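You operate a simulated robot arm through the tools that you are given. There is no shell and no other tool. Be economical: measure what you need, move in short steps, check, and stop when the job is done.

Carry out the task below with a simulated two-armed robot. There is one attempt and no reset: what you move stays moved.

Task
Find the rusty sling and tag it out in the red pocket.
Fine: red tag over its ring, red bar down, the sling from pocket five into the gap.

Only the result counts: the job must be done as asked and must still hold three seconds after the hand-in. Knocking over, shifting, dropping, spilling or breaking anything else fails it.

Robot
Two 7-joint arms with two-finger parallel grippers on one trunk, on a base that drives. Base frame: it is fixed to the floor where the robot stands at the start and does not move with it; the origin is under the middle of the robot, x ahead of it, y to its left, z up. Lengths are in m, angles in degrees, forces in N, time in s.
The left shoulder is at the start at [0.07, 0.134, 1.201], the right one opposite. With the tool pointing down near the work surface each hand reaches from about 0.1 to 0.62 m from the robot's upright axis, wherever it stands, measured 20 degrees to its own side. Places, roughly: pocket four [0.9, 0, 0.7]; pocket one [0.5, 0, 0.7]; pocket three [0.7, 0, 0.7]; pocket two [0.6, 0, 0.7]; red bar [1.2, -0.1, 1]; red pocket [1.1, 0, 0.7]. Payload 1.57 kg a hand.
Tool frame (each hand has its own): the origin (TCP) lies between the finger pads and is the grasp point; the fingertips stand 0.03 m ahead of it; z points along the fingers, y is the line along which they close. Largest opening 0.08 m; finger width 0.017, thickness 0.012; the body of the gripper, 0.04 by 0.082 m, starts 0.08 m behind the TCP.
Orientation is that of the tool frame in the base frame, as a unit quaternion [x, y, z, w]. With the fingers straight down and closing along the base's y, the tool's x points along the base's -x, its y along +y and its z along -z.

Tools
- The arms move only by the tool play_rows. It takes "left_increments", "right_increments" or both (then of equal length, played together; a hand with none holds still); each is a list of rows, each a list of 7 numbers: the shift along the tool's x, y, z in units of 200 mm (1.0 is 200 mm), then the turn, a rotation vector about the tool's x, y, z in units of 90 degrees (1.0 is 90 degrees), then the opening, from 0 (shut) to 1 (fully open). In form: [[x, y, z, wx, wy, wz, fingers], ...]. A call has 1 to 12 rows; each row is the pose to reach, as a shift and turn from the pose commanded when the call began, along the tool's axes at that moment. A call with a number of a shift or a turn outside -1 to 1 is refused whole. Rows are played at 5 a second. More than 0.05 m and 8.6 degrees between two rows, or a gripper value outside its range, and nothing of the call is played. Where a pose cannot be reached the arm comes as near as it can. A force on the tool above 40 N (or 10 N above the force at the start of the call, whichever is more), or a blocked arm, ends the call early, and 0.2 s more pass. Each finger travels about 0.153 m/s and halts on what it meets, pressing with about 43 N; the grip force reading is that of the motor and also rises with nothing between the fingers. The clock runs only during rows and for 0.2 s after the last one: add rows that repeat a pose to give the fingers time. The reply holds the time, the measured pose of the TCP, the force on the tool along the base axes, the opening and the grip force, in the units named above and with some noise, with the torque about the TCP (base axes, N m) and any sound that the robot's microphone picked up, and new pictures: "views" is both (left out), scene, wrist or none (wrist: the cameras of the hands that moved).
- Cameras (640 x 400 px; columns grow to the right, rows downward): "scene" is now at [0.1366, -0.0014, 1.4248]; the picture's right is [0.01, -1.00, 0.00], its down [-0.62, -0.01, -0.78] and it looks along [0.78, 0.01, -0.62] (base axes); focal length 255 px, centre (320, 200). "left" rides on the left gripper at [0.072, 0.007, -0.122] in its tool frame; the picture's right is [-0.09, 1.00, 0.00], its down [-0.84, -0.08, -0.54] and it looks along [-0.54, -0.05, 0.84] (tool axes); focal length 238 px, centre (320, 200). "right" rides on the right gripper at [0.072, -0.007, -0.122] in its tool frame; the picture's right is [0.09, 1.00, 0.00], its down [-0.84, 0.08, -0.54] and it looks along [-0.54, 0.05, 0.84] (tool axes); focal length 238 px, centre (320, 200).
- lift_body(by): slides the trunk up (or, below 0, down) by that many m; the arms and the scene camera ride with it, the base frame stays. It gives what a move gives, with no picture.
- steer(legs): drives the robot by 1 to 6 legs, each [ahead, left, turn to the left] in m, m and degrees, along the robot's own axes; the way and the turn of a leg run together, so that a leg with both is an arc; at most 1.5 m and 180 degrees a leg. The arms and the cameras ride along, it lands a little off, and it stops where it bumps. It gives what a move gives, and a new picture of the scene camera.
- head_to(pan, tilt): turns the head with the scene camera to pan (to the left, within 86 degrees either way) and tilt (down, from -29 to 69), counted from straight ahead of the robot. It gives what a move gives, and a new picture of the scene camera.
- point_at(camera, pixels): for up to 12 pixels [column, row] of the newest picture of that camera ("zoom" is the newest enlarged one), the place [x, y, z] in the base frame of the surface seen there, good to about 0.002 m. The clock stands still meanwhile.
- zoom(camera, box): a new picture of the part [left, top, right, bottom] of that camera's present view, enlarged. The clock stands still meanwhile.
- finish_job(): hands the job in; it is judged then, once.

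Keep the steps short. Do not move on a guess: measure, check each grasp and each placing, and mend mistakes. In all there are 80 turns and 260 pictures (those below and enlarged ones count). Leave the grippers open and the arms clear of the work at the hand-in unless told otherwise, and finish with a single line.

The tools are called after "Call:" as a command line: name --argument value ..., lists and objects as JSON in quotes. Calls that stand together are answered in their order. play_rows: Moves the arms, as the interface text tells. Its arguments: {"type":"object","properties":{"left_increments":{"type":"array","items":{"type":"array","items":{"type":"number"}}},"right_increments":{"type":"array","items":{"type":"array","items":{"type":"number"}}},"views":{"type":"string","enum":["both","scene","wrist","none"]}},"required":[]} The other tools are called the same way: lift_body (by) slides the trunk up or down; steer (legs) drives the base; head_to (pan, tilt) turns the head that bears the scene camera; point_at (camera, pixels) gives the place of the surface under pixels of a picture; zoom (camera, box) takes an enlarged picture of a part of a camera's view; finish_job () hands the job in.

At the start:

```text
clock: 0.0
left_eef_pos: [0.2419, 0.1176, 1.253]
left_tcp_rot: [0.0, 1.0, 0.001, 0.0]
left_ft_force: [0.2, 0.4, -0.1]
left_wrist_torque: [0.0, 0.03, -0.04]
left_gripper_width: 0.0799
left_grasp_force: 0.0
right_eef_pos: [0.4247, -0.1459, 1.2524]
right_tcp_rot: [0.0, 1.0, 0.0, 0.001]
right_ft_force: [0.6, -0.3, 0.9]
right_wrist_torque: [-0.03, 0.01, -0.02]
right_gripper_width: 0.0799
right_grasp_force: 0.1
trunk travel left (down, up): [-0.775, 0.165]
robot x, y, heading: [-0.0023, -0.0022, -0.2]
head pan, tilt: [0.6, 38.5]
```

scene: 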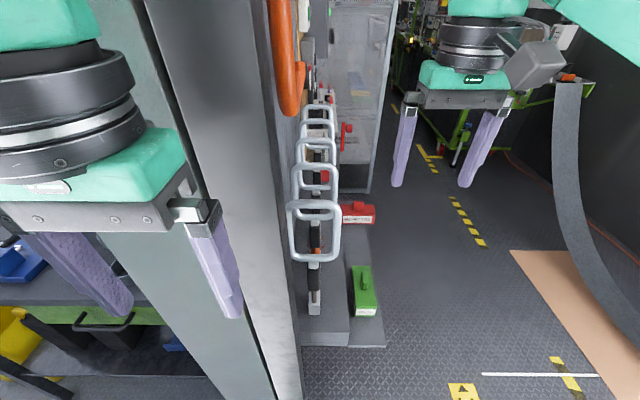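
right: 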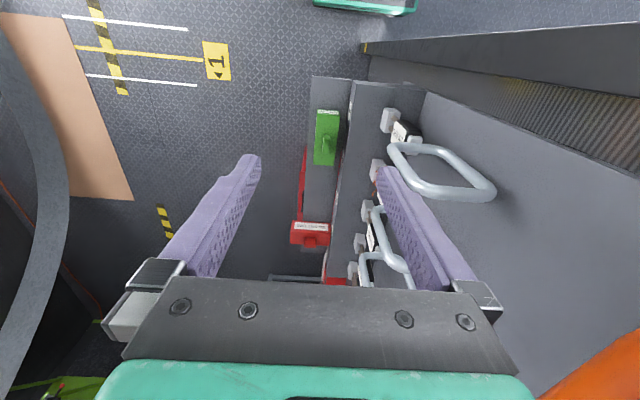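
left: 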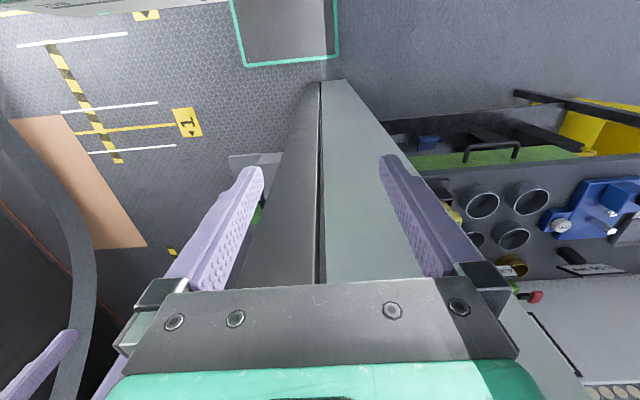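

The rack of slings lies on the right side of the wall, with a red and a green object on the shelf beside it. I'll enlarge that part of the scene view and measure some pixels.

Call:
zoom --camera "scene" --box '[260, 60, 420, 200]'

Call:
zoom --camera "scene" --box '[270, 180, 400, 350]'

Call:
point_at --camera "scene" --pixels '[[313, 300], [312, 203], [314, 168], [316, 145], [317, 125], [318, 108], [363, 290], [357, 212], [345, 130], [283, 60], [330, 330], [275, 300]]'

```text
2.86 times, centred on (340, 130) of scene
```

zoom: 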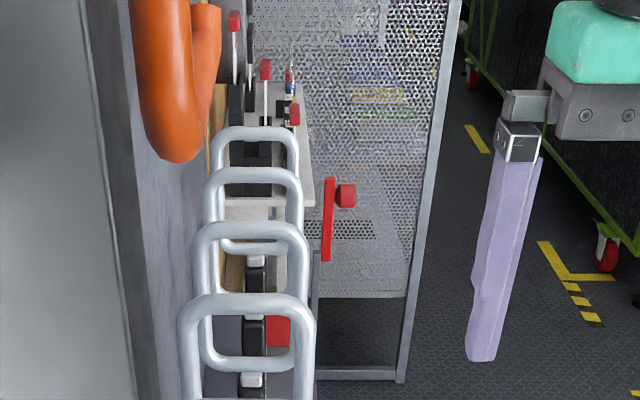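

```text
2.35 times, centred on (335, 265) of scene
```

zoom: 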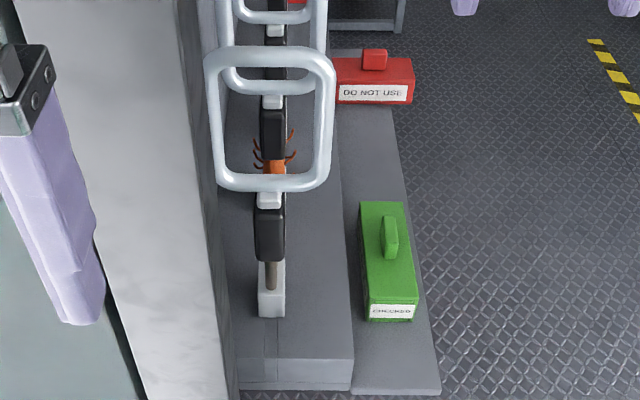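

```text
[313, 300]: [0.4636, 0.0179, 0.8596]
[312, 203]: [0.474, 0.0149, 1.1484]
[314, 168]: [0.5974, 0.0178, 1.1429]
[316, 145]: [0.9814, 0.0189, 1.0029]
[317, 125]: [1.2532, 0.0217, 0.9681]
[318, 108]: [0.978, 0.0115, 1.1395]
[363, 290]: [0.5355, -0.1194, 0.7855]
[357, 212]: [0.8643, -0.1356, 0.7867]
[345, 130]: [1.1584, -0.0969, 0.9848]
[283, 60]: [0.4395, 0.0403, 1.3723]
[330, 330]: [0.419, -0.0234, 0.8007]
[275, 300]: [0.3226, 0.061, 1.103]
```

The slings stand upright in a row along x at y≈0.015, rings at z≈1.14. I want a view from the side, so first I check with the head where there is room to drive.

Call:
head_to --pan -45 --tilt 35

Call:
head_to --pan -15 --tilt 15

```text
clock: 1.1
left_eef_pos: [0.2421, 0.1166, 1.2522]
left_tcp_rot: [-0.001, 1.0, 0.0, 0.0]
left_ft_force: [0.2, 0.1, 0.1]
left_wrist_torque: [0.03, 0.01, 0.02]
left_gripper_width: 0.0798
left_grasp_force: 0.1
right_eef_pos: [0.4246, -0.1457, 1.2511]
right_tcp_rot: [0.0, 1.0, -0.001, 0.0]
right_ft_force: [0.1, 0.6, 1.0]
right_wrist_torque: [0.02, 0.04, 0.02]
right_gripper_width: 0.0801
right_grasp_force: 0.1
trunk travel left (down, up): [-0.775, 0.165]
robot x, y, heading: [0.0004, 0.0014, 0.0]
head pan, tilt: [-45.0, 35.0]
```

scene: 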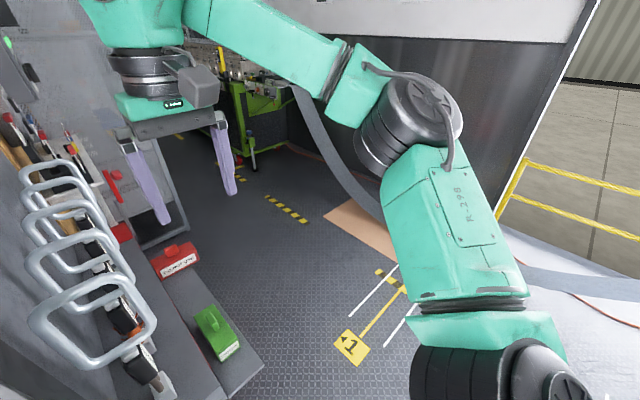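

```text
clock: 2.1
left_eef_pos: [0.2429, 0.1172, 1.2528]
left_tcp_rot: [-0.001, 1.0, 0.0, 0.0]
left_ft_force: [0.2, 0.2, 0.0]
left_wrist_torque: [0.02, -0.02, -0.01]
left_gripper_width: 0.0799
left_grasp_force: 0.0
right_eef_pos: [0.4249, -0.1459, 1.2516]
right_tcp_rot: [0.001, 1.0, -0.001, 0.0]
right_ft_force: [-0.1, -0.2, 0.3]
right_wrist_torque: [0.0, 0.05, -0.03]
right_gripper_width: 0.0801
right_grasp_force: 0.0
trunk travel left (down, up): [-0.775, 0.165]
robot x, y, heading: [-0.002, -0.0011, 0.0]
head pan, tilt: [-15.0, 15.0]
```

scene: 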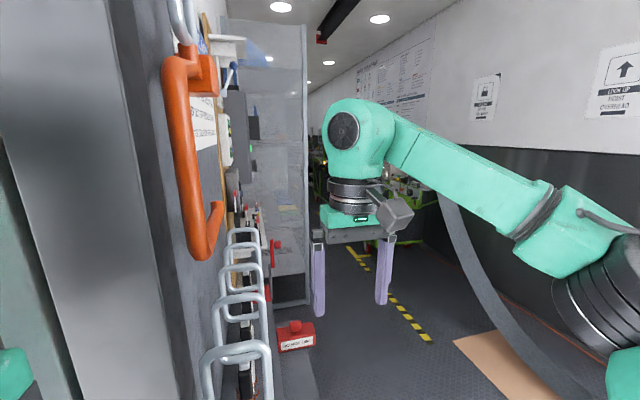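

The floor has a "◄1" parking mark, likely the spot facing the rack. I look back at it and measure the marks, the mat and the strap.

Call:
head_to --pan -45 --tilt 35

Call:
point_at --camera "scene" --pixels '[[352, 348], [405, 290], [370, 295], [395, 325], [350, 225], [365, 195], [520, 270], [160, 380], [285, 210], [262, 365], [300, 100], [148, 245]]'

```text
clock: 3.0
left_eef_pos: [0.2436, 0.1169, 1.2517]
left_tcp_rot: [0.0, 1.0, 0.0, 0.0]
left_ft_force: [0.4, -0.4, -0.3]
left_wrist_torque: [-0.02, 0.02, 0.03]
left_gripper_width: 0.08
left_grasp_force: 0.1
right_eef_pos: [0.425, -0.1454, 1.2523]
right_tcp_rot: [0.0, 1.0, -0.001, 0.0]
right_ft_force: [0.2, 0.3, -0.6]
right_wrist_torque: [-0.02, 0.05, 0.0]
right_gripper_width: 0.08
right_grasp_force: 0.0
trunk travel left (down, up): [-0.775, 0.165]
robot x, y, heading: [-0.0015, 0.0024, -0.0]
head pan, tilt: [-45.0, 35.0]
```

scene: 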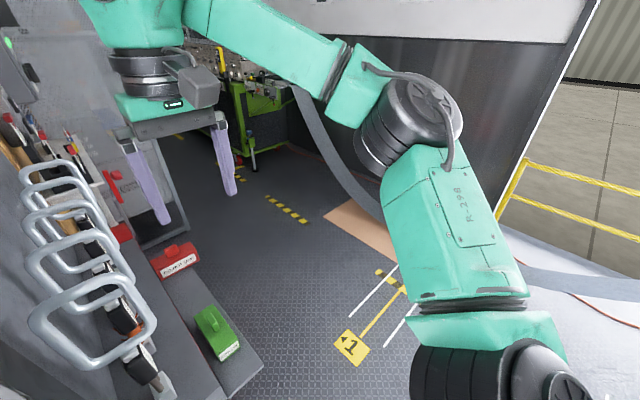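

```text
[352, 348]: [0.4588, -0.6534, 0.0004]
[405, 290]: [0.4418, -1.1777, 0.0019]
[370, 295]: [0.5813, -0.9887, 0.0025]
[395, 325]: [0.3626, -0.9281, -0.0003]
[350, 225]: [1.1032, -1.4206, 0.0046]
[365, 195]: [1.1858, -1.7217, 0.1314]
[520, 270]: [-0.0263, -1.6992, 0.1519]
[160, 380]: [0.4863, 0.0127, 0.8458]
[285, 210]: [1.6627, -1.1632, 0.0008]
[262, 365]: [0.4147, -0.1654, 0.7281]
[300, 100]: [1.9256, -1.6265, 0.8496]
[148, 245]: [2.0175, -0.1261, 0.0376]
```

The floor mark lies at about [0.47, -0.65…-1.18], so the aisle is free. I back off slightly to clear the pillar, strafe right, go ahead and turn left in the aisle, well clear of the rack.

Call:
steer --legs '[[-0.1, 0, 0], [0, -0.9, 0], [0.8, 0, 0], [0, 0, 90]]'

Call:
head_to --pan 0 --tilt 30

```text
clock: 16.2
left_eef_pos: [0.5815, -0.6519, 1.2522]
left_tcp_rot: [-0.705, 0.709, 0.0, 0.0]
left_ft_force: [-0.4, -0.3, 0.0]
left_wrist_torque: [-0.01, -0.03, 0.05]
left_gripper_width: 0.0799
left_grasp_force: 0.1
right_eef_pos: [0.8457, -0.4724, 1.2516]
right_tcp_rot: [-0.704, 0.71, 0.0, 0.0]
right_ft_force: [0.1, -0.3, 0.2]
right_wrist_torque: [-0.02, 0.01, 0.0]
right_gripper_width: 0.08
right_grasp_force: 0.1
trunk travel left (down, up): [-0.775, 0.165]
robot x, y, heading: [0.6938, -0.8965, 89.6]
head pan, tilt: [-45.0, 35.0]
```

scene: 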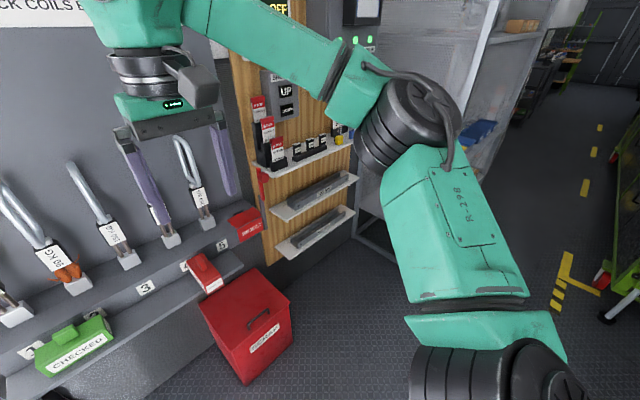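

```text
clock: 17.3
left_eef_pos: [0.5818, -0.6517, 1.2524]
left_tcp_rot: [-0.705, 0.709, 0.0, -0.001]
left_ft_force: [1.1, 0.6, 0.4]
left_wrist_torque: [0.01, -0.01, -0.01]
left_gripper_width: 0.08
left_grasp_force: 0.1
right_eef_pos: [0.8448, -0.4713, 1.2516]
right_tcp_rot: [-0.704, 0.71, 0.0, 0.0]
right_ft_force: [1.0, -0.2, -1.3]
right_wrist_torque: [-0.01, 0.0, 0.02]
right_gripper_width: 0.08
right_grasp_force: 0.1
trunk travel left (down, up): [-0.775, 0.165]
robot x, y, heading: [0.6978, -0.898, 89.7]
head pan, tilt: [0.0, 30.0]
```

scene: 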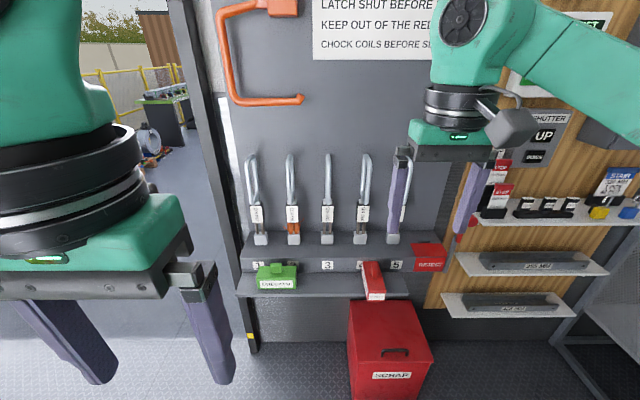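

Now the whole rack is visible: five slings, a red reject pocket, tag shelf to the right. I enlarge the parts to read them.

Call:
zoom --camera "scene" --box '[235, 145, 345, 245]'

Call:
zoom --camera "scene" --box '[335, 145, 455, 245]'

Call:
zoom --camera "scene" --box '[235, 225, 455, 305]'

Call:
zoom --camera "scene" --box '[440, 150, 640, 330]'

Call:
zoom --camera "scene" --box '[200, 0, 460, 120]'

```text
4.00 times, centred on (290, 195) of scene
```

zoom: 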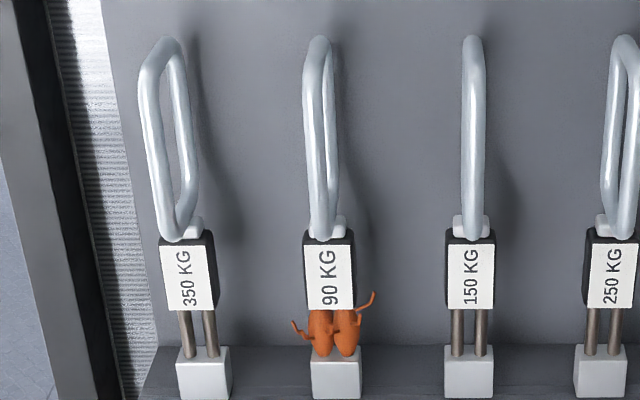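

```text
4.00 times, centred on (395, 195) of scene
```

zoom: 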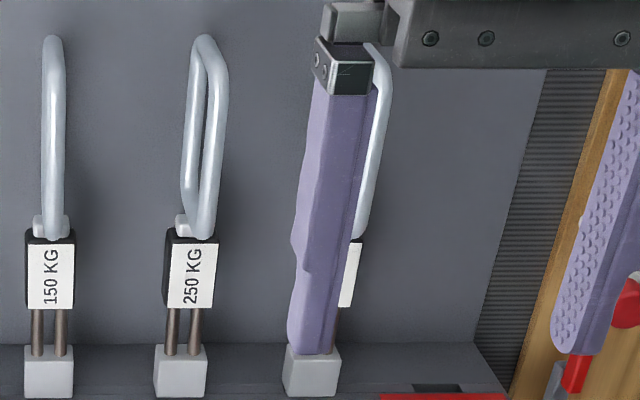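

```text
2.91 times, centred on (345, 265) of scene
```

zoom: 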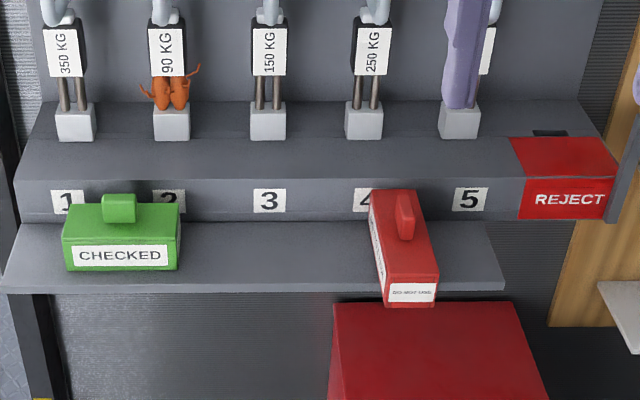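

```text
2.22 times, centred on (540, 240) of scene
```

zoom: 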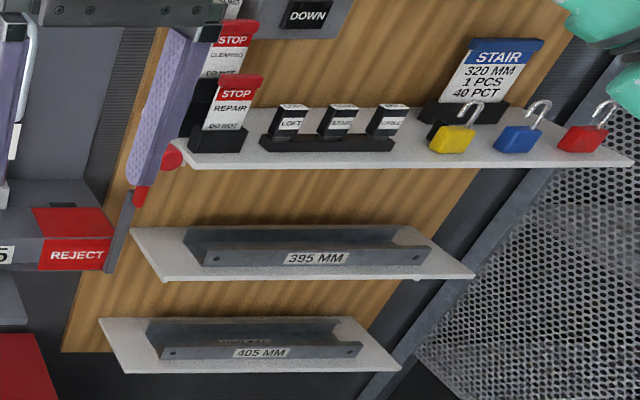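

```text
2.46 times, centred on (330, 60) of scene
```

zoom: 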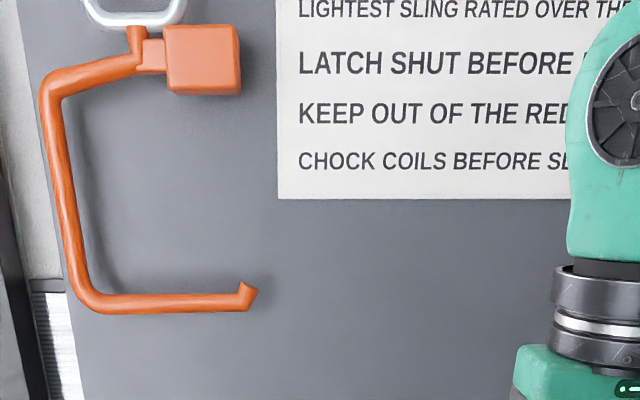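

Pocket 2 (90 KG) has orange, frayed legs: the likely rusty one. I measure rack features, tags, and the bin.

Call:
point_at --camera "scene" --pixels '[[290, 157], [293, 213], [293, 226], [293, 238], [328, 238], [360, 238], [393, 238], [430, 243], [429, 264], [276, 268], [374, 266], [375, 294]]'

Call:
point_at --camera "scene" --pixels '[[390, 310], [350, 305], [428, 340], [355, 397], [260, 284], [405, 290], [330, 280], [300, 250], [300, 234], [340, 200], [251, 157], [365, 157]]'

Call:
steer --legs '[[0, -0.38, 0]]'

```text
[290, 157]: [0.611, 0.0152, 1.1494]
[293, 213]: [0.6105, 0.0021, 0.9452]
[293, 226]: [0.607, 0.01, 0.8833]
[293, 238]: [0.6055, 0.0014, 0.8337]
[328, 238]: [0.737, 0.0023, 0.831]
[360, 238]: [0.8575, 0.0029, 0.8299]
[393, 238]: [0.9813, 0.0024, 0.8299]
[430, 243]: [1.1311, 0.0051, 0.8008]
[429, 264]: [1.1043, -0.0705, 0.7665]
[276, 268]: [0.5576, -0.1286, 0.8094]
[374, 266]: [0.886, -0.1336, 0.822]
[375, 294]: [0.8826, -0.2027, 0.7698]
```

```text
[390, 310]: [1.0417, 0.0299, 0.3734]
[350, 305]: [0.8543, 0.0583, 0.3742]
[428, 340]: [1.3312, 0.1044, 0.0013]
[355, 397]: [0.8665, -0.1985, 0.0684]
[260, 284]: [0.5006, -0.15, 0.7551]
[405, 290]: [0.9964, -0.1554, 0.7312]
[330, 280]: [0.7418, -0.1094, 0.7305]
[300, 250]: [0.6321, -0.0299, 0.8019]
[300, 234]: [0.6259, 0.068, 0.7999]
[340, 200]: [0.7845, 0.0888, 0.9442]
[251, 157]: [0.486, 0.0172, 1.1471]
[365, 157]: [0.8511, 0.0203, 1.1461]
```

```text
clock: 19.7
left_eef_pos: [0.961, -0.6551, 1.2528]
left_tcp_rot: [-0.705, 0.709, 0.0, 0.001]
left_ft_force: [-0.5, 0.6, 0.6]
left_wrist_torque: [-0.02, 0.0, -0.03]
left_gripper_width: 0.0797
left_grasp_force: 0.0
right_eef_pos: [1.2246, -0.4739, 1.2515]
right_tcp_rot: [-0.705, 0.71, 0.0, 0.0]
right_ft_force: [0.4, 0.0, -0.2]
right_wrist_torque: [0.0, 0.02, -0.01]
right_gripper_width: 0.0801
right_grasp_force: 0.0
trunk travel left (down, up): [-0.775, 0.165]
robot x, y, heading: [1.0775, -0.8977, 89.8]
head pan, tilt: [0.0, 30.0]
```

scene: 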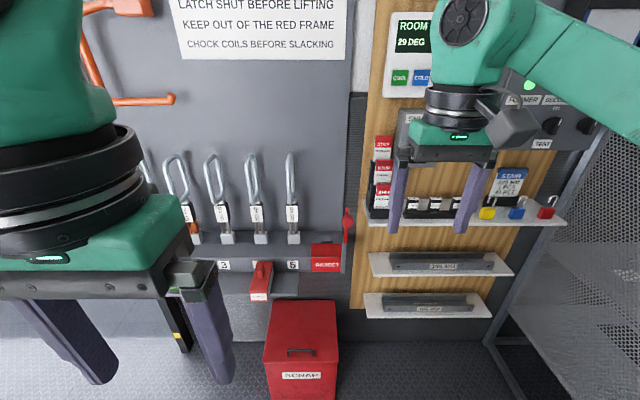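

Now pockets 4, 5, the reject pocket and the red bar are clear. Enlarging.

Call:
zoom --camera "scene" --box '[230, 145, 370, 305]'

Call:
zoom --camera "scene" --box '[310, 190, 370, 280]'

Call:
zoom --camera "scene" --box '[360, 130, 450, 230]'

Call:
zoom --camera "scene" --box '[180, 145, 310, 250]'

Call:
point_at --camera "scene" --pixels '[[347, 212], [347, 225], [345, 238], [326, 242], [326, 265], [315, 245], [341, 250], [292, 155], [292, 213], [293, 237], [262, 270], [300, 305]]'

```text
2.50 times, centred on (300, 225) of scene
```

zoom: 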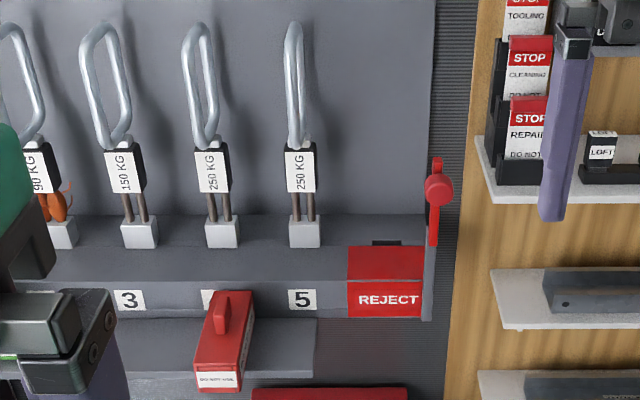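

```text
4.44 times, centred on (340, 235) of scene
```

zoom: 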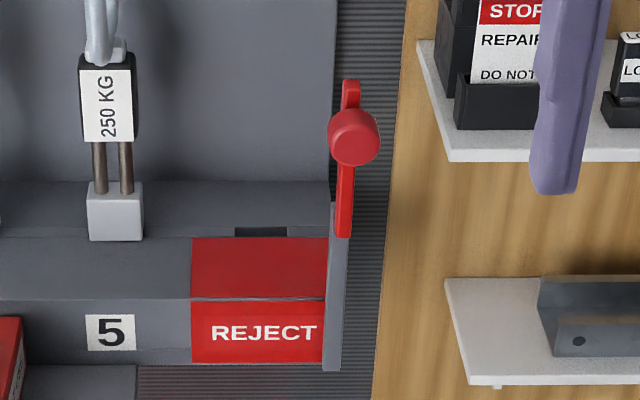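

```text
4.00 times, centred on (405, 180) of scene
```

zoom: 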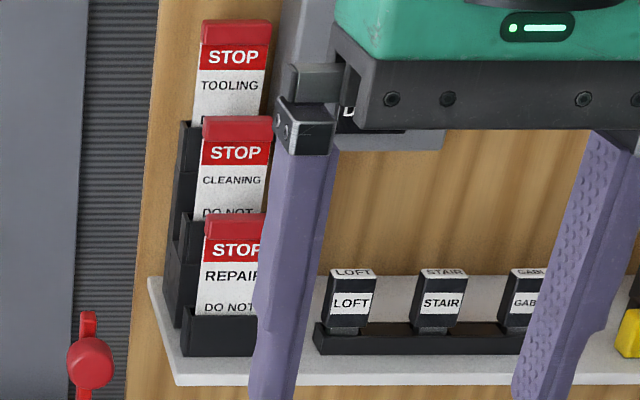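

```text
3.81 times, centred on (245, 198) of scene
```

zoom: 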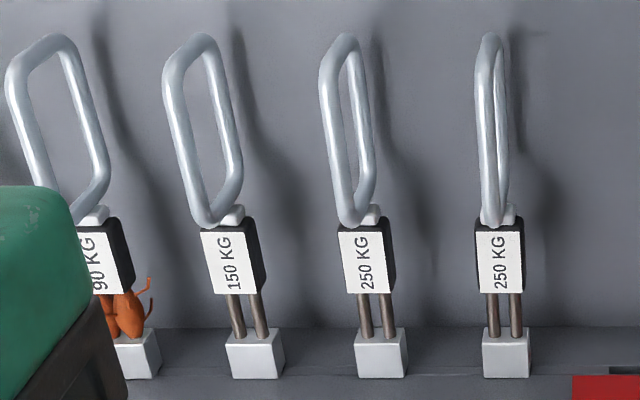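

```text
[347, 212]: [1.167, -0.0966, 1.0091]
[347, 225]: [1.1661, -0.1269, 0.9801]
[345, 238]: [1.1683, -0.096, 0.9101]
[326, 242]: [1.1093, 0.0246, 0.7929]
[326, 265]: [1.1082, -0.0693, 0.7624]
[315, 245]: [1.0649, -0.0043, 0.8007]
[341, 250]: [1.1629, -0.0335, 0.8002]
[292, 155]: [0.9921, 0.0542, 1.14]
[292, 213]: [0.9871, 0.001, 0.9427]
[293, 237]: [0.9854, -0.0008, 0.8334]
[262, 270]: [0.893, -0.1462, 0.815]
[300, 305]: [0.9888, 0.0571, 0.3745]
```

The slings' rings stand in the y–z plane. An orange hook hangs above pockets 1–2 and may be in the way of a hand coming from above. I measure it, and the ring of sling 2, from a spot further left.

Call:
point_at --camera "scene" --pixels '[[172, 98], [150, 101], [120, 101], [95, 60], [130, 5], [183, 228], [192, 226], [205, 160], [213, 200], [222, 215], [228, 240], [345, 280]]'

Call:
steer --legs '[[0, 0.62, 0]]'

```text
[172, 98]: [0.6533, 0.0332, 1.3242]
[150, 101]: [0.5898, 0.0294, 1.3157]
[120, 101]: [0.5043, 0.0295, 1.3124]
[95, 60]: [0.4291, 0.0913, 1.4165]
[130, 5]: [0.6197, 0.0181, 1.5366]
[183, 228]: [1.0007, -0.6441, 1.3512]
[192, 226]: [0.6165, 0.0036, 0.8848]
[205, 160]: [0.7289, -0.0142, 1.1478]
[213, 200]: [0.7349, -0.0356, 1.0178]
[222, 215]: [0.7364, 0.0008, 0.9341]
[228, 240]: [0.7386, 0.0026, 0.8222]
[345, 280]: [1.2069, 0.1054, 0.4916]
```

```text
clock: 23.2
left_eef_pos: [0.3442, -0.6535, 1.2521]
left_tcp_rot: [-0.706, 0.708, 0.0, 0.0]
left_ft_force: [0.1, 0.4, 0.3]
left_wrist_torque: [-0.02, 0.0, 0.0]
left_gripper_width: 0.0801
left_grasp_force: 0.0
right_eef_pos: [0.6082, -0.4716, 1.2516]
right_tcp_rot: [-0.706, 0.708, 0.0, 0.0]
right_ft_force: [0.0, 0.7, -0.3]
right_wrist_torque: [0.0, 0.04, -0.02]
right_gripper_width: 0.0801
right_grasp_force: 0.0
trunk travel left (down, up): [-0.775, 0.165]
robot x, y, heading: [0.4591, -0.8954, 89.8]
head pan, tilt: [0.0, 30.0]
```

scene: 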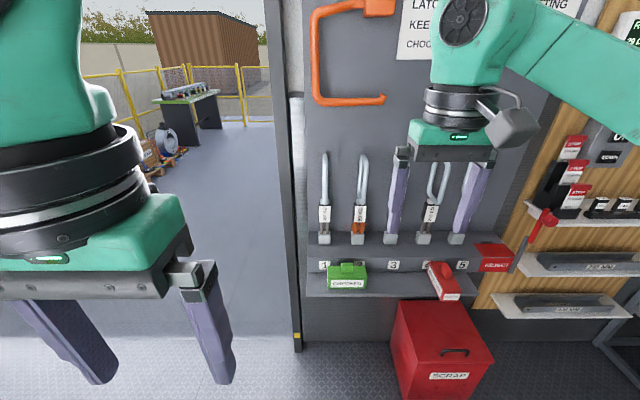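

The hook bar runs at z≈1.31 right above ring 2 (ring top 1.15), so I can't come straight down. I'll approach ring 2's top with the hand tilted 30° from vertical. First I drive closer and tilt, then check the wrist view.

Call:
steer --legs '[[0.28, 0, 0]]'

Call:
play_rows --right_increments '[[0, 0, 0, 0, -0.083, 0, 1], [0, 0, 0, 0, -0.167, 0, 1], [0, 0, 0, 0, -0.25, 0, 1], [0, 0, 0, 0, -0.333, 0, 1], [0, 0, 0, 0, -0.333, 0, 1]]' --views "both"

```text
clock: 25.1
left_eef_pos: [0.3432, -0.3753, 1.2536]
left_tcp_rot: [-0.707, 0.707, 0.001, 0.0]
left_ft_force: [-0.1, -0.5, 0.8]
left_wrist_torque: [-0.02, -0.01, -0.02]
left_gripper_width: 0.08
left_grasp_force: 0.0
right_eef_pos: [0.6075, -0.1929, 1.2534]
right_tcp_rot: [-0.707, 0.708, 0.002, 0.001]
right_ft_force: [-0.1, -0.6, 0.0]
right_wrist_torque: [-0.04, -0.01, 0.01]
right_gripper_width: 0.0801
right_grasp_force: 0.0
trunk travel left (down, up): [-0.775, 0.165]
robot x, y, heading: [0.4587, -0.6185, 89.9]
head pan, tilt: [0.0, 30.0]
```

scene: 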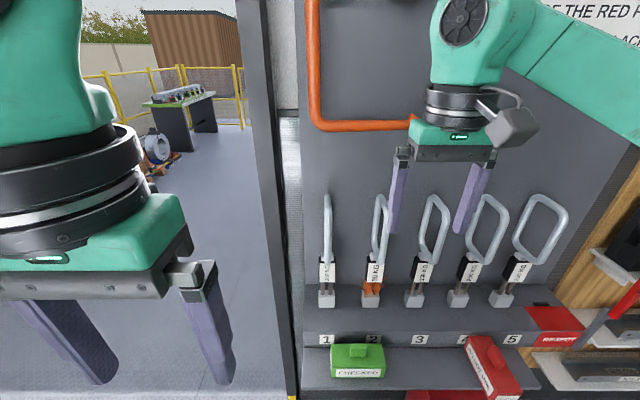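

```text
clock: 26.3
left_eef_pos: [0.3435, -0.3742, 1.252]
left_tcp_rot: [-0.707, 0.707, 0.0, -0.001]
left_ft_force: [0.4, 0.0, -0.1]
left_wrist_torque: [0.01, 0.04, -0.03]
left_gripper_width: 0.0801
left_grasp_force: 0.0
right_eef_pos: [0.6051, -0.1922, 1.2508]
right_tcp_rot: [-0.682, 0.683, 0.184, 0.183]
right_ft_force: [-0.5, -0.5, -0.2]
right_wrist_torque: [-0.02, -0.04, 0.04]
right_gripper_width: 0.0801
right_grasp_force: 0.0
trunk travel left (down, up): [-0.775, 0.165]
robot x, y, heading: [0.4636, -0.6136, 90.1]
head pan, tilt: [0.0, 30.0]
```

scene: 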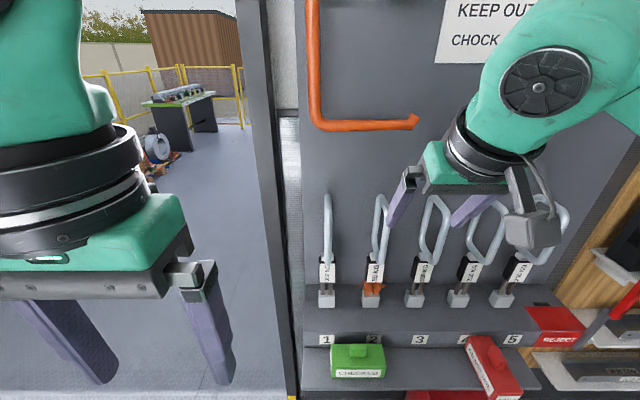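
right: 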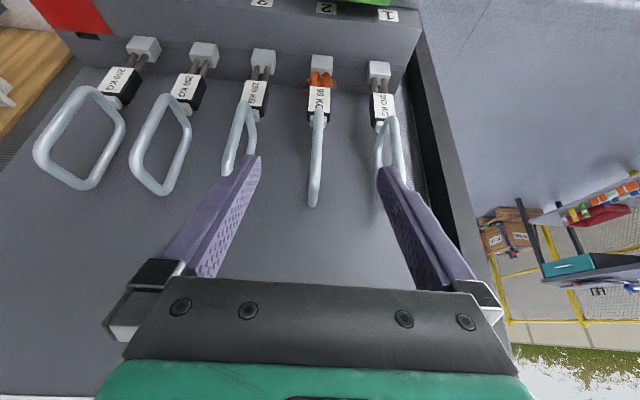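

The hand is lined up with ring 2. I measure ring 2's ends in the wrist view and the ring and hook from the scene view.

Call:
zoom --camera "right" --box '[270, 40, 370, 220]'

Call:
point_at --camera "right" --pixels '[[313, 202], [317, 180], [318, 150], [320, 112], [320, 62], [263, 55], [110, 100], [45, 160], [80, 185], [145, 50]]'

Call:
point_at --camera "scene" --pixels '[[380, 197], [376, 225], [387, 220], [412, 124], [380, 127], [550, 305], [555, 318], [438, 198], [547, 198], [517, 240], [533, 262], [486, 198]]'

```text
2.22 times, centred on (320, 130) of right
```

zoom: 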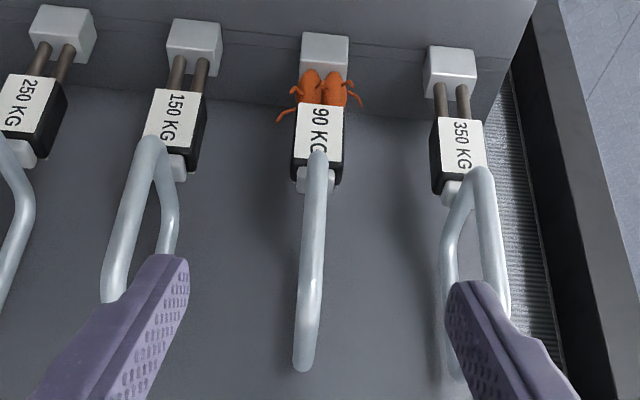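

```text
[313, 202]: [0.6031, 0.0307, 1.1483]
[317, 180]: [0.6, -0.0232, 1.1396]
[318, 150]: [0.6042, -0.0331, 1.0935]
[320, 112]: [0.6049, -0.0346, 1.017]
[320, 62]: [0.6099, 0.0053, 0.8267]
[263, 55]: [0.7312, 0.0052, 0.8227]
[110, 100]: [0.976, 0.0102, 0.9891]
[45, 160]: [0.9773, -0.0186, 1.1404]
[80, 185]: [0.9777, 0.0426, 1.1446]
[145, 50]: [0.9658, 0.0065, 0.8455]
```

```text
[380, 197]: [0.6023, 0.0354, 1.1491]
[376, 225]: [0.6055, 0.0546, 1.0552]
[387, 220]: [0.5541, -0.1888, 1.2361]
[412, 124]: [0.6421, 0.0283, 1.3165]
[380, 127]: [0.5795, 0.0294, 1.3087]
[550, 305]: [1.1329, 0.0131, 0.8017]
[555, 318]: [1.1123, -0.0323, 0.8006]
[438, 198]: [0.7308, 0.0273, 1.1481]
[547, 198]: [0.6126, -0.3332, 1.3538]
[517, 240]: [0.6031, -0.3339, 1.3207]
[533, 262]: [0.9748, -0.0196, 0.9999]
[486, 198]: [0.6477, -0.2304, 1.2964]
```

Ring 2: x≈0.605, y from -0.035 to 0.06, top 1.15. I move to 80 mm short of the top bar along the tilted tool axis.

Call:
play_rows --right_increments '[[-0.15, 0, 0.147, 0, 0, 0, 1], [-0.3, 0, 0.295, 0, 0, 0, 1], [-0.45, 0, 0.44, 0, 0, 0, 1], [-0.605, 0, 0.59, 0, 0, 0, 1], [-0.605, 0, 0.59, 0, 0, 0, 1]]' --views "both"

```text
clock: 27.5
left_eef_pos: [0.343, -0.3748, 1.2536]
left_tcp_rot: [-0.707, 0.707, -0.001, 0.001]
left_ft_force: [0.1, 0.5, 0.5]
left_wrist_torque: [-0.02, 0.01, 0.0]
left_gripper_width: 0.0801
left_grasp_force: 0.0
right_eef_pos: [0.6063, -0.0288, 1.21]
right_tcp_rot: [-0.683, 0.683, 0.183, 0.184]
right_ft_force: [-0.7, 0.1, 0.0]
right_wrist_torque: [0.01, -0.03, 0.02]
right_gripper_width: 0.0799
right_grasp_force: 0.1
trunk travel left (down, up): [-0.775, 0.165]
robot x, y, heading: [0.4623, -0.6136, 89.9]
head pan, tilt: [0.0, 30.0]
```

scene: 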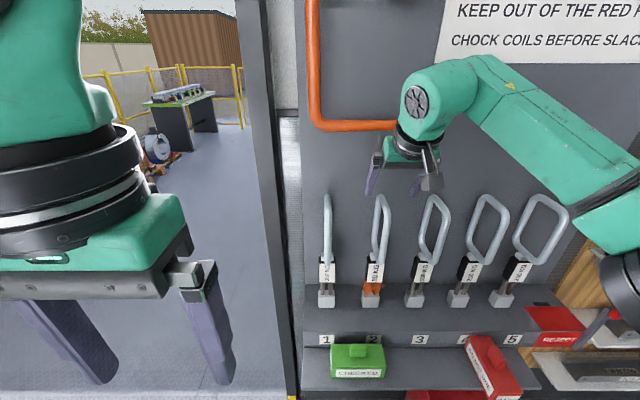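
right: 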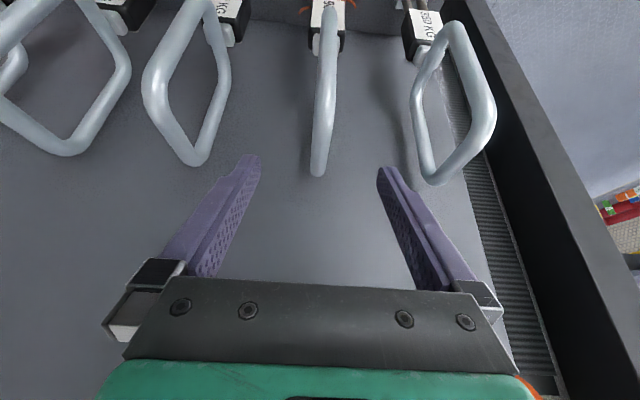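

Ring 2's end (318,175) lies centred between the fingers. I advance 80 mm along the tool axis; the wrist stays ~3 cm off the hook.

Call:
play_rows --right_increments '[[0, 0, 0.15, 0, 0, 0, 1], [0, 0, 0.28, 0, 0, 0, 1], [0, 0, 0.4, 0, 0, 0, 1], [0, 0, 0.4, 0, 0, 0, 1]]' --views "both"

```text
clock: 28.5
left_eef_pos: [0.3441, -0.3733, 1.2522]
left_tcp_rot: [-0.707, 0.707, 0.0, 0.0]
left_ft_force: [-0.7, -0.8, 1.6]
left_wrist_torque: [0.01, 0.01, -0.01]
left_gripper_width: 0.0802
left_grasp_force: 0.0
right_eef_pos: [0.6063, 0.0112, 1.1407]
right_tcp_rot: [-0.682, 0.684, 0.183, 0.183]
right_ft_force: [0.0, -1.3, 0.5]
right_wrist_torque: [-0.01, -0.03, 0.02]
right_gripper_width: 0.0799
right_grasp_force: 0.1
trunk travel left (down, up): [-0.775, 0.165]
robot x, y, heading: [0.4602, -0.6166, 90.0]
head pan, tilt: [0.0, 30.0]
```

scene: 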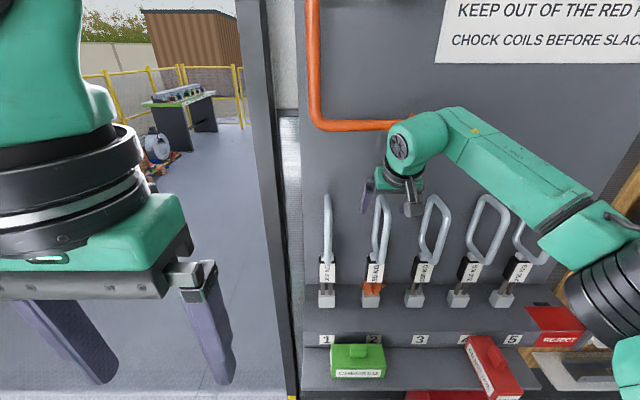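
right: 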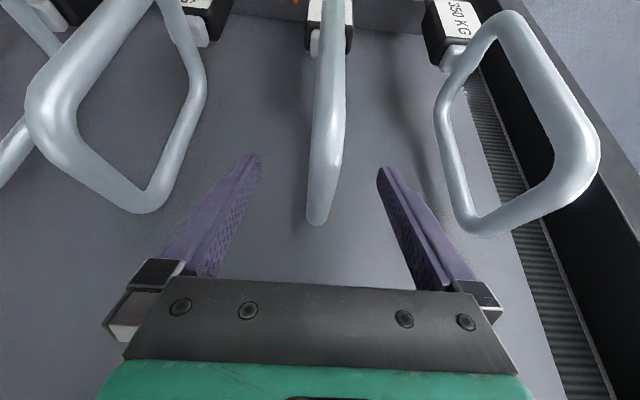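

The TCP sits on the bar by its reading. I close the fingers.

Call:
play_rows --right_increments '[[0, 0, 0, 0, 0, 0, 0.4], [0, 0, 0, 0, 0, 0, 0], [0, 0, 0, 0, 0, 0, 0], [0, 0, 0, 0, 0, 0, 0]]' --views "wrist"

```text
clock: 29.5
left_eef_pos: [0.3429, -0.3729, 1.2524]
left_tcp_rot: [-0.707, 0.707, 0.0, 0.0]
left_ft_force: [-0.1, 0.2, -0.2]
left_wrist_torque: [0.02, -0.01, -0.01]
left_gripper_width: 0.0798
left_grasp_force: 0.0
right_eef_pos: [0.6059, 0.0111, 1.1414]
right_tcp_rot: [-0.682, 0.684, 0.183, 0.183]
right_ft_force: [-0.6, -0.8, -0.2]
right_wrist_torque: [-0.06, 0.0, 0.01]
right_gripper_width: 0.0158
right_grasp_force: 31.2
trunk travel left (down, up): [-0.775, 0.165]
robot x, y, heading: [0.461, -0.617, 90.2]
head pan, tilt: [0.0, 30.0]
```

right: 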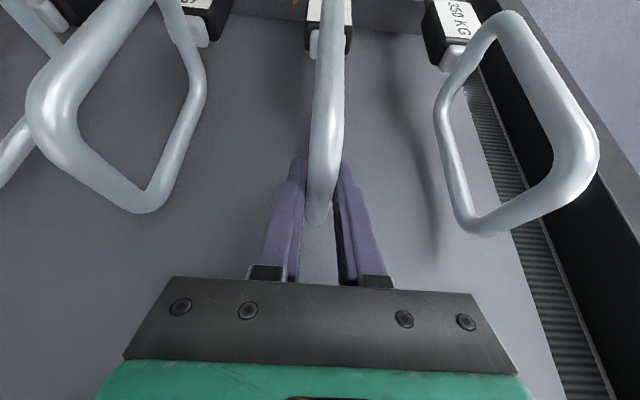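

The grip holds at 15.8 mm. I lift straight up by 60 mm slowly and look.

Call:
play_rows --right_increments '[[-0.0375, 0, -0.065, 0, 0, 0, 0], [-0.075, 0, -0.13, 0, 0, 0, 0], [-0.1125, 0, -0.195, 0, 0, 0, 0], [-0.15, 0, -0.26, 0, 0, 0, 0], [-0.15, 0, -0.26, 0, 0, 0, 0]]' --views "both"

```text
clock: 30.7
left_eef_pos: [0.3438, -0.3716, 1.2509]
left_tcp_rot: [-0.707, 0.708, -0.001, -0.001]
left_ft_force: [0.0, 0.1, -0.3]
left_wrist_torque: [-0.01, 0.0, 0.0]
left_gripper_width: 0.08
left_grasp_force: 0.1
right_eef_pos: [0.6073, 0.012, 1.2002]
right_tcp_rot: [-0.683, 0.684, 0.182, 0.183]
right_ft_force: [-0.5, -0.2, -7.7]
right_wrist_torque: [-0.04, 0.01, -0.01]
right_gripper_width: 0.0159
right_grasp_force: 31.2
trunk travel left (down, up): [-0.775, 0.165]
robot x, y, heading: [0.4591, -0.6161, 90.2]
head pan, tilt: [0.0, 30.0]
```

scene: 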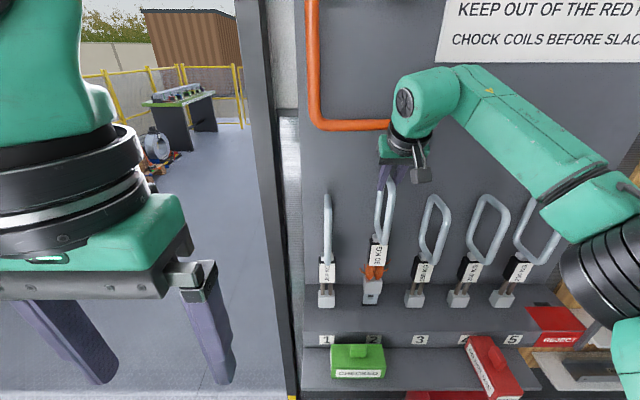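
right: 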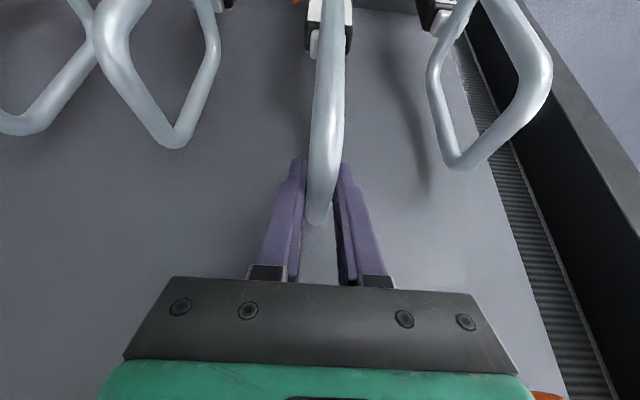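

The sling (about 0.8 kg) is rising. I enlarge its foot to see whether it's clear of the slot.

Call:
zoom --camera "scene" --box '[340, 220, 420, 330]'

Call:
point_at --camera "scene" --pixels '[[372, 280], [370, 290], [370, 300], [368, 306], [372, 302]]'

```text
3.64 times, centred on (380, 275) of scene
```

zoom: 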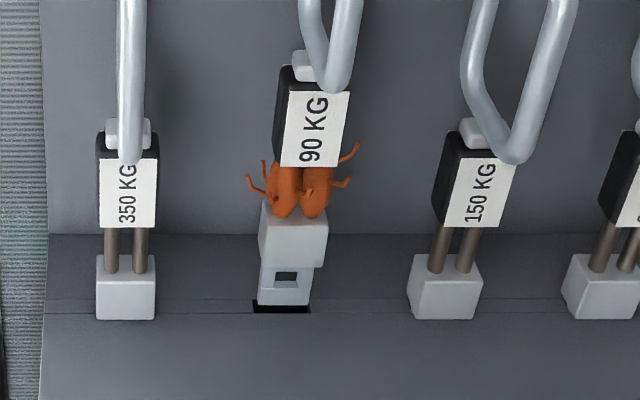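

```text
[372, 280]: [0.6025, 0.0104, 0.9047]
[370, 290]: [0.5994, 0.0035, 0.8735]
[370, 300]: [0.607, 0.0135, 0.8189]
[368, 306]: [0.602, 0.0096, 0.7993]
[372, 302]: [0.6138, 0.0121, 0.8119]
```

A tang under the block is still in the slot. I lift 35 mm more.

Call:
play_rows --right_increments '[[-0.044, 0, -0.076, 0, 0, 0, 0], [-0.0875, 0, -0.152, 0, 0, 0, 0], [-0.0875, 0, -0.152, 0, 0, 0, 0]]' --views "none"

Call:
zoom --camera "scene" --box '[330, 90, 450, 320]'

Call:
zoom --camera "scene" --box '[340, 220, 420, 330]'

Call:
point_at --camera "zoom" --pixels '[[284, 300], [300, 170], [250, 305], [315, 305], [284, 265], [250, 312]]'

```text
clock: 31.5
left_eef_pos: [0.3445, -0.3722, 1.2518]
left_tcp_rot: [0.707, -0.707, 0.001, 0.001]
left_ft_force: [-0.1, 0.6, 0.1]
left_wrist_torque: [-0.03, 0.02, 0.0]
left_gripper_width: 0.0799
left_grasp_force: 0.0
right_eef_pos: [0.6072, 0.0138, 1.2342]
right_tcp_rot: [-0.683, 0.684, 0.183, 0.182]
right_ft_force: [-0.2, 0.5, -8.3]
right_wrist_torque: [-0.03, 0.03, 0.01]
right_gripper_width: 0.0161
right_grasp_force: 31.6
trunk travel left (down, up): [-0.775, 0.165]
robot x, y, heading: [0.4612, -0.6177, 90.0]
head pan, tilt: [0.0, 30.0]
```

```text
1.74 times, centred on (390, 205) of scene
```

zoom: 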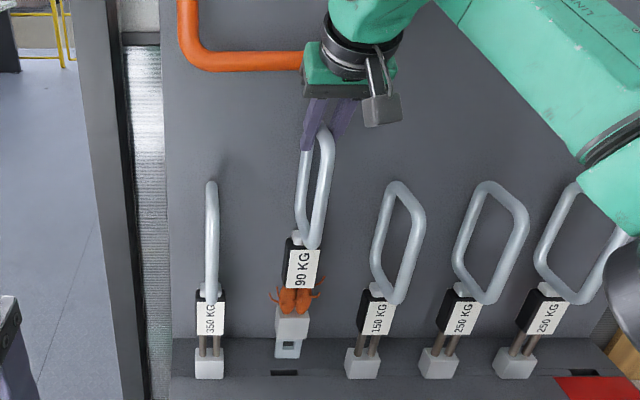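

```text
3.64 times, centred on (380, 275) of scene
```

zoom: 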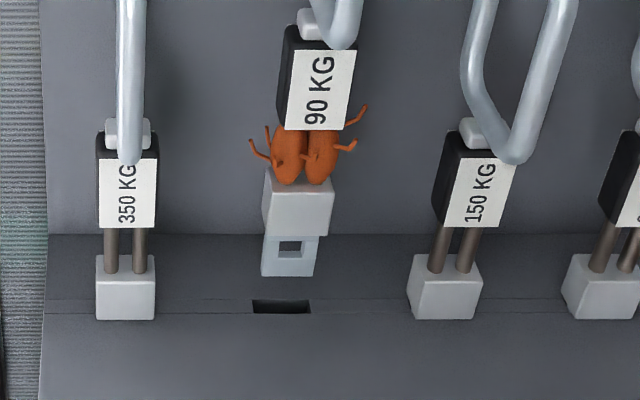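

```text
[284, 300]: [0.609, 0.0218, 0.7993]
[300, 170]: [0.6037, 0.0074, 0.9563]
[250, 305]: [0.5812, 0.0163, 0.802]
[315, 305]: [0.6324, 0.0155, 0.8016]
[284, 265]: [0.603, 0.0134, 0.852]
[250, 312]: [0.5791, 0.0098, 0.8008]
```

The tang is clear of the slot (bottom z≈0.84). I back 80 mm out from under the hook, raise the trunk 100 mm so the foot clears the tags, then back out further.

Call:
steer --legs '[[-0.08, 0, 0]]'

Call:
lift_body --by 0.1

Call:
steer --legs '[[-0.2, 0, 0], [0, -0.5, 0]]'

```text
clock: 32.6
left_eef_pos: [0.3441, -0.4459, 1.2509]
left_tcp_rot: [0.707, -0.707, 0.003, 0.003]
left_ft_force: [0.6, 0.3, -0.1]
left_wrist_torque: [-0.04, 0.03, 0.01]
left_gripper_width: 0.0802
left_grasp_force: 0.0
right_eef_pos: [0.6071, -0.0596, 1.2304]
right_tcp_rot: [-0.683, 0.684, 0.181, 0.18]
right_ft_force: [-0.5, 0.9, -7.0]
right_wrist_torque: [0.01, 0.0, -0.01]
right_gripper_width: 0.0158
right_grasp_force: 31.8
trunk travel left (down, up): [-0.775, 0.165]
robot x, y, heading: [0.4593, -0.6957, 89.8]
head pan, tilt: [0.0, 30.0]
```

scene: 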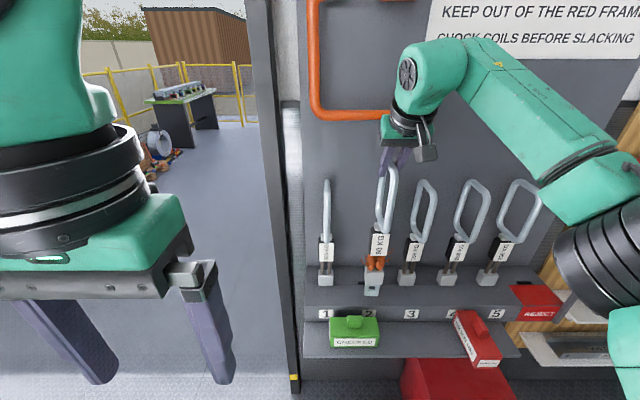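

```text
clock: 33.9
left_eef_pos: [0.3456, -0.4507, 1.3525]
left_tcp_rot: [-0.707, 0.707, 0.0, -0.001]
left_ft_force: [-0.2, 0.1, -0.8]
left_wrist_torque: [0.01, 0.0, -0.01]
left_gripper_width: 0.0798
left_grasp_force: 0.0
right_eef_pos: [0.6073, -0.0659, 1.3331]
right_tcp_rot: [-0.682, 0.684, 0.182, 0.183]
right_ft_force: [0.3, 0.1, -8.6]
right_wrist_torque: [-0.08, 0.04, 0.04]
right_gripper_width: 0.0159
right_grasp_force: 31.5
trunk travel left (down, up): [-0.875, 0.065]
robot x, y, heading: [0.458, -0.6951, 90.0]
head pan, tilt: [0.0, 30.0]
```

```text
clock: 38.0
left_eef_pos: [0.8414, -0.6526, 1.3524]
left_tcp_rot: [-0.706, 0.708, -0.002, -0.001]
left_ft_force: [-0.3, -0.2, 0.3]
left_wrist_torque: [0.03, -0.02, 0.04]
left_gripper_width: 0.0798
left_grasp_force: 0.0
right_eef_pos: [1.1047, -0.2673, 1.3346]
right_tcp_rot: [-0.683, 0.684, 0.182, 0.183]
right_ft_force: [-0.5, 0.4, -8.3]
right_wrist_torque: [-0.08, 0.03, -0.01]
right_gripper_width: 0.0157
right_grasp_force: 31.3
trunk travel left (down, up): [-0.875, 0.065]
robot x, y, heading: [0.9576, -0.8969, 90.0]
head pan, tilt: [0.0, 30.0]
```

scene: 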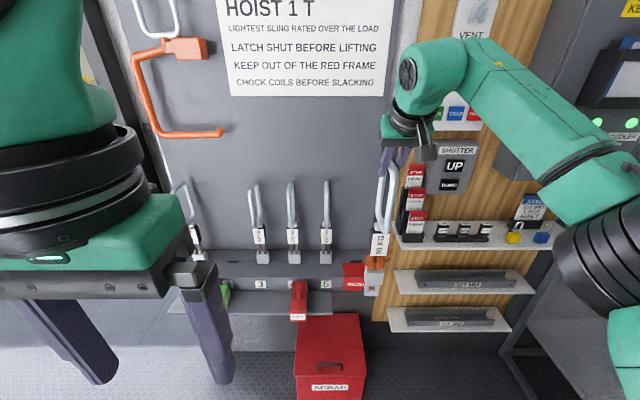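

Sling 2 hangs in front of the reject pocket, still held. I enlarge and measure the reject slot and the sling's foot.

Call:
zoom --camera "scene" --box '[325, 225, 405, 300]'

Call:
point_at --camera "scene" --pixels '[[353, 262], [348, 262], [358, 262], [372, 262], [371, 284], [373, 296], [380, 210], [379, 240], [345, 265], [363, 268]]'

```text
5.33 times, centred on (365, 262) of scene
```

zoom: 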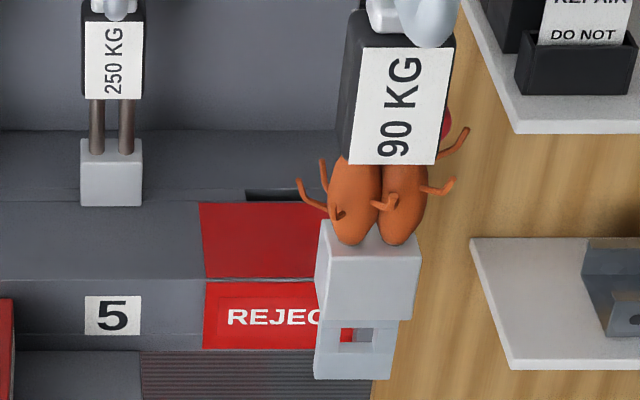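

```text
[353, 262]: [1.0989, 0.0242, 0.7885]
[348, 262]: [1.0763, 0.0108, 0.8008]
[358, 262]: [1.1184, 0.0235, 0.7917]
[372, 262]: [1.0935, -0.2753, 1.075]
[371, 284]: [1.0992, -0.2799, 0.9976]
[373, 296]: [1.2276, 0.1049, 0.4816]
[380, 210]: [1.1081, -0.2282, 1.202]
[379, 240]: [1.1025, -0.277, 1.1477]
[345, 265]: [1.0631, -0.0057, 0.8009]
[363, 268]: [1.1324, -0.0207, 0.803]
```

I measure the left edge of the reject slot on the enlarged picture, and shift the robot 15 cm left to uncover the right edge too.

Call:
point_at --camera "zoom" --pixels '[[241, 197], [244, 196], [248, 196], [255, 192], [255, 203], [300, 192], [300, 205], [280, 190]]'

Call:
steer --legs '[[0, 0.15, 0]]'

Call:
zoom --camera "scene" --box '[360, 220, 440, 300]'

```text
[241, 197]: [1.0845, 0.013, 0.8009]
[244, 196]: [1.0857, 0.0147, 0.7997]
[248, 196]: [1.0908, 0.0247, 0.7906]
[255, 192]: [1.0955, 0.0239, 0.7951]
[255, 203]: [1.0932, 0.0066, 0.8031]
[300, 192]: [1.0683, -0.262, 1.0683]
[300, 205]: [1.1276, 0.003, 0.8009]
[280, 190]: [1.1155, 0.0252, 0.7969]
```

```text
clock: 39.4
left_eef_pos: [0.6991, -0.6519, 1.3527]
left_tcp_rot: [-0.707, 0.708, 0.001, -0.001]
left_ft_force: [-0.1, 0.7, -0.3]
left_wrist_torque: [0.04, 0.0, -0.02]
left_gripper_width: 0.08
left_grasp_force: 0.0
right_eef_pos: [0.9614, -0.2678, 1.3338]
right_tcp_rot: [-0.681, 0.685, 0.183, 0.183]
right_ft_force: [0.3, -0.2, -7.8]
right_wrist_torque: [-0.08, -0.09, 0.01]
right_gripper_width: 0.0157
right_grasp_force: 31.4
trunk travel left (down, up): [-0.875, 0.065]
robot x, y, heading: [0.8114, -0.895, 89.9]
head pan, tilt: [0.0, 30.0]
```

scene: 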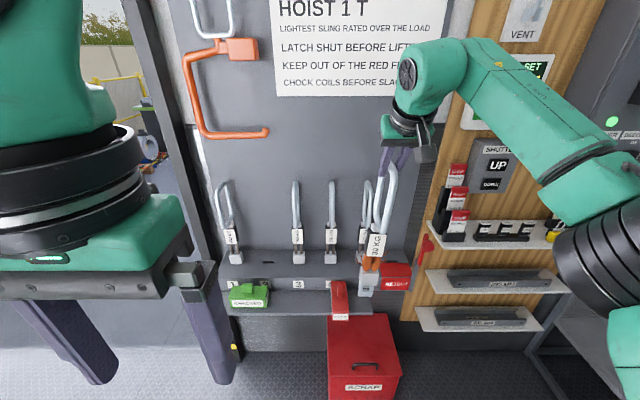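

```text
5.00 times, centred on (400, 260) of scene
```

zoom: 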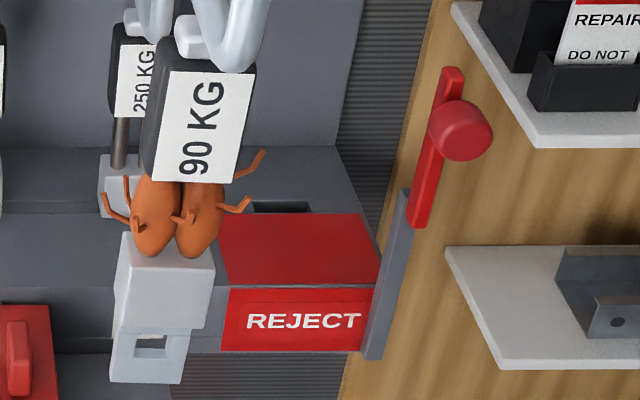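

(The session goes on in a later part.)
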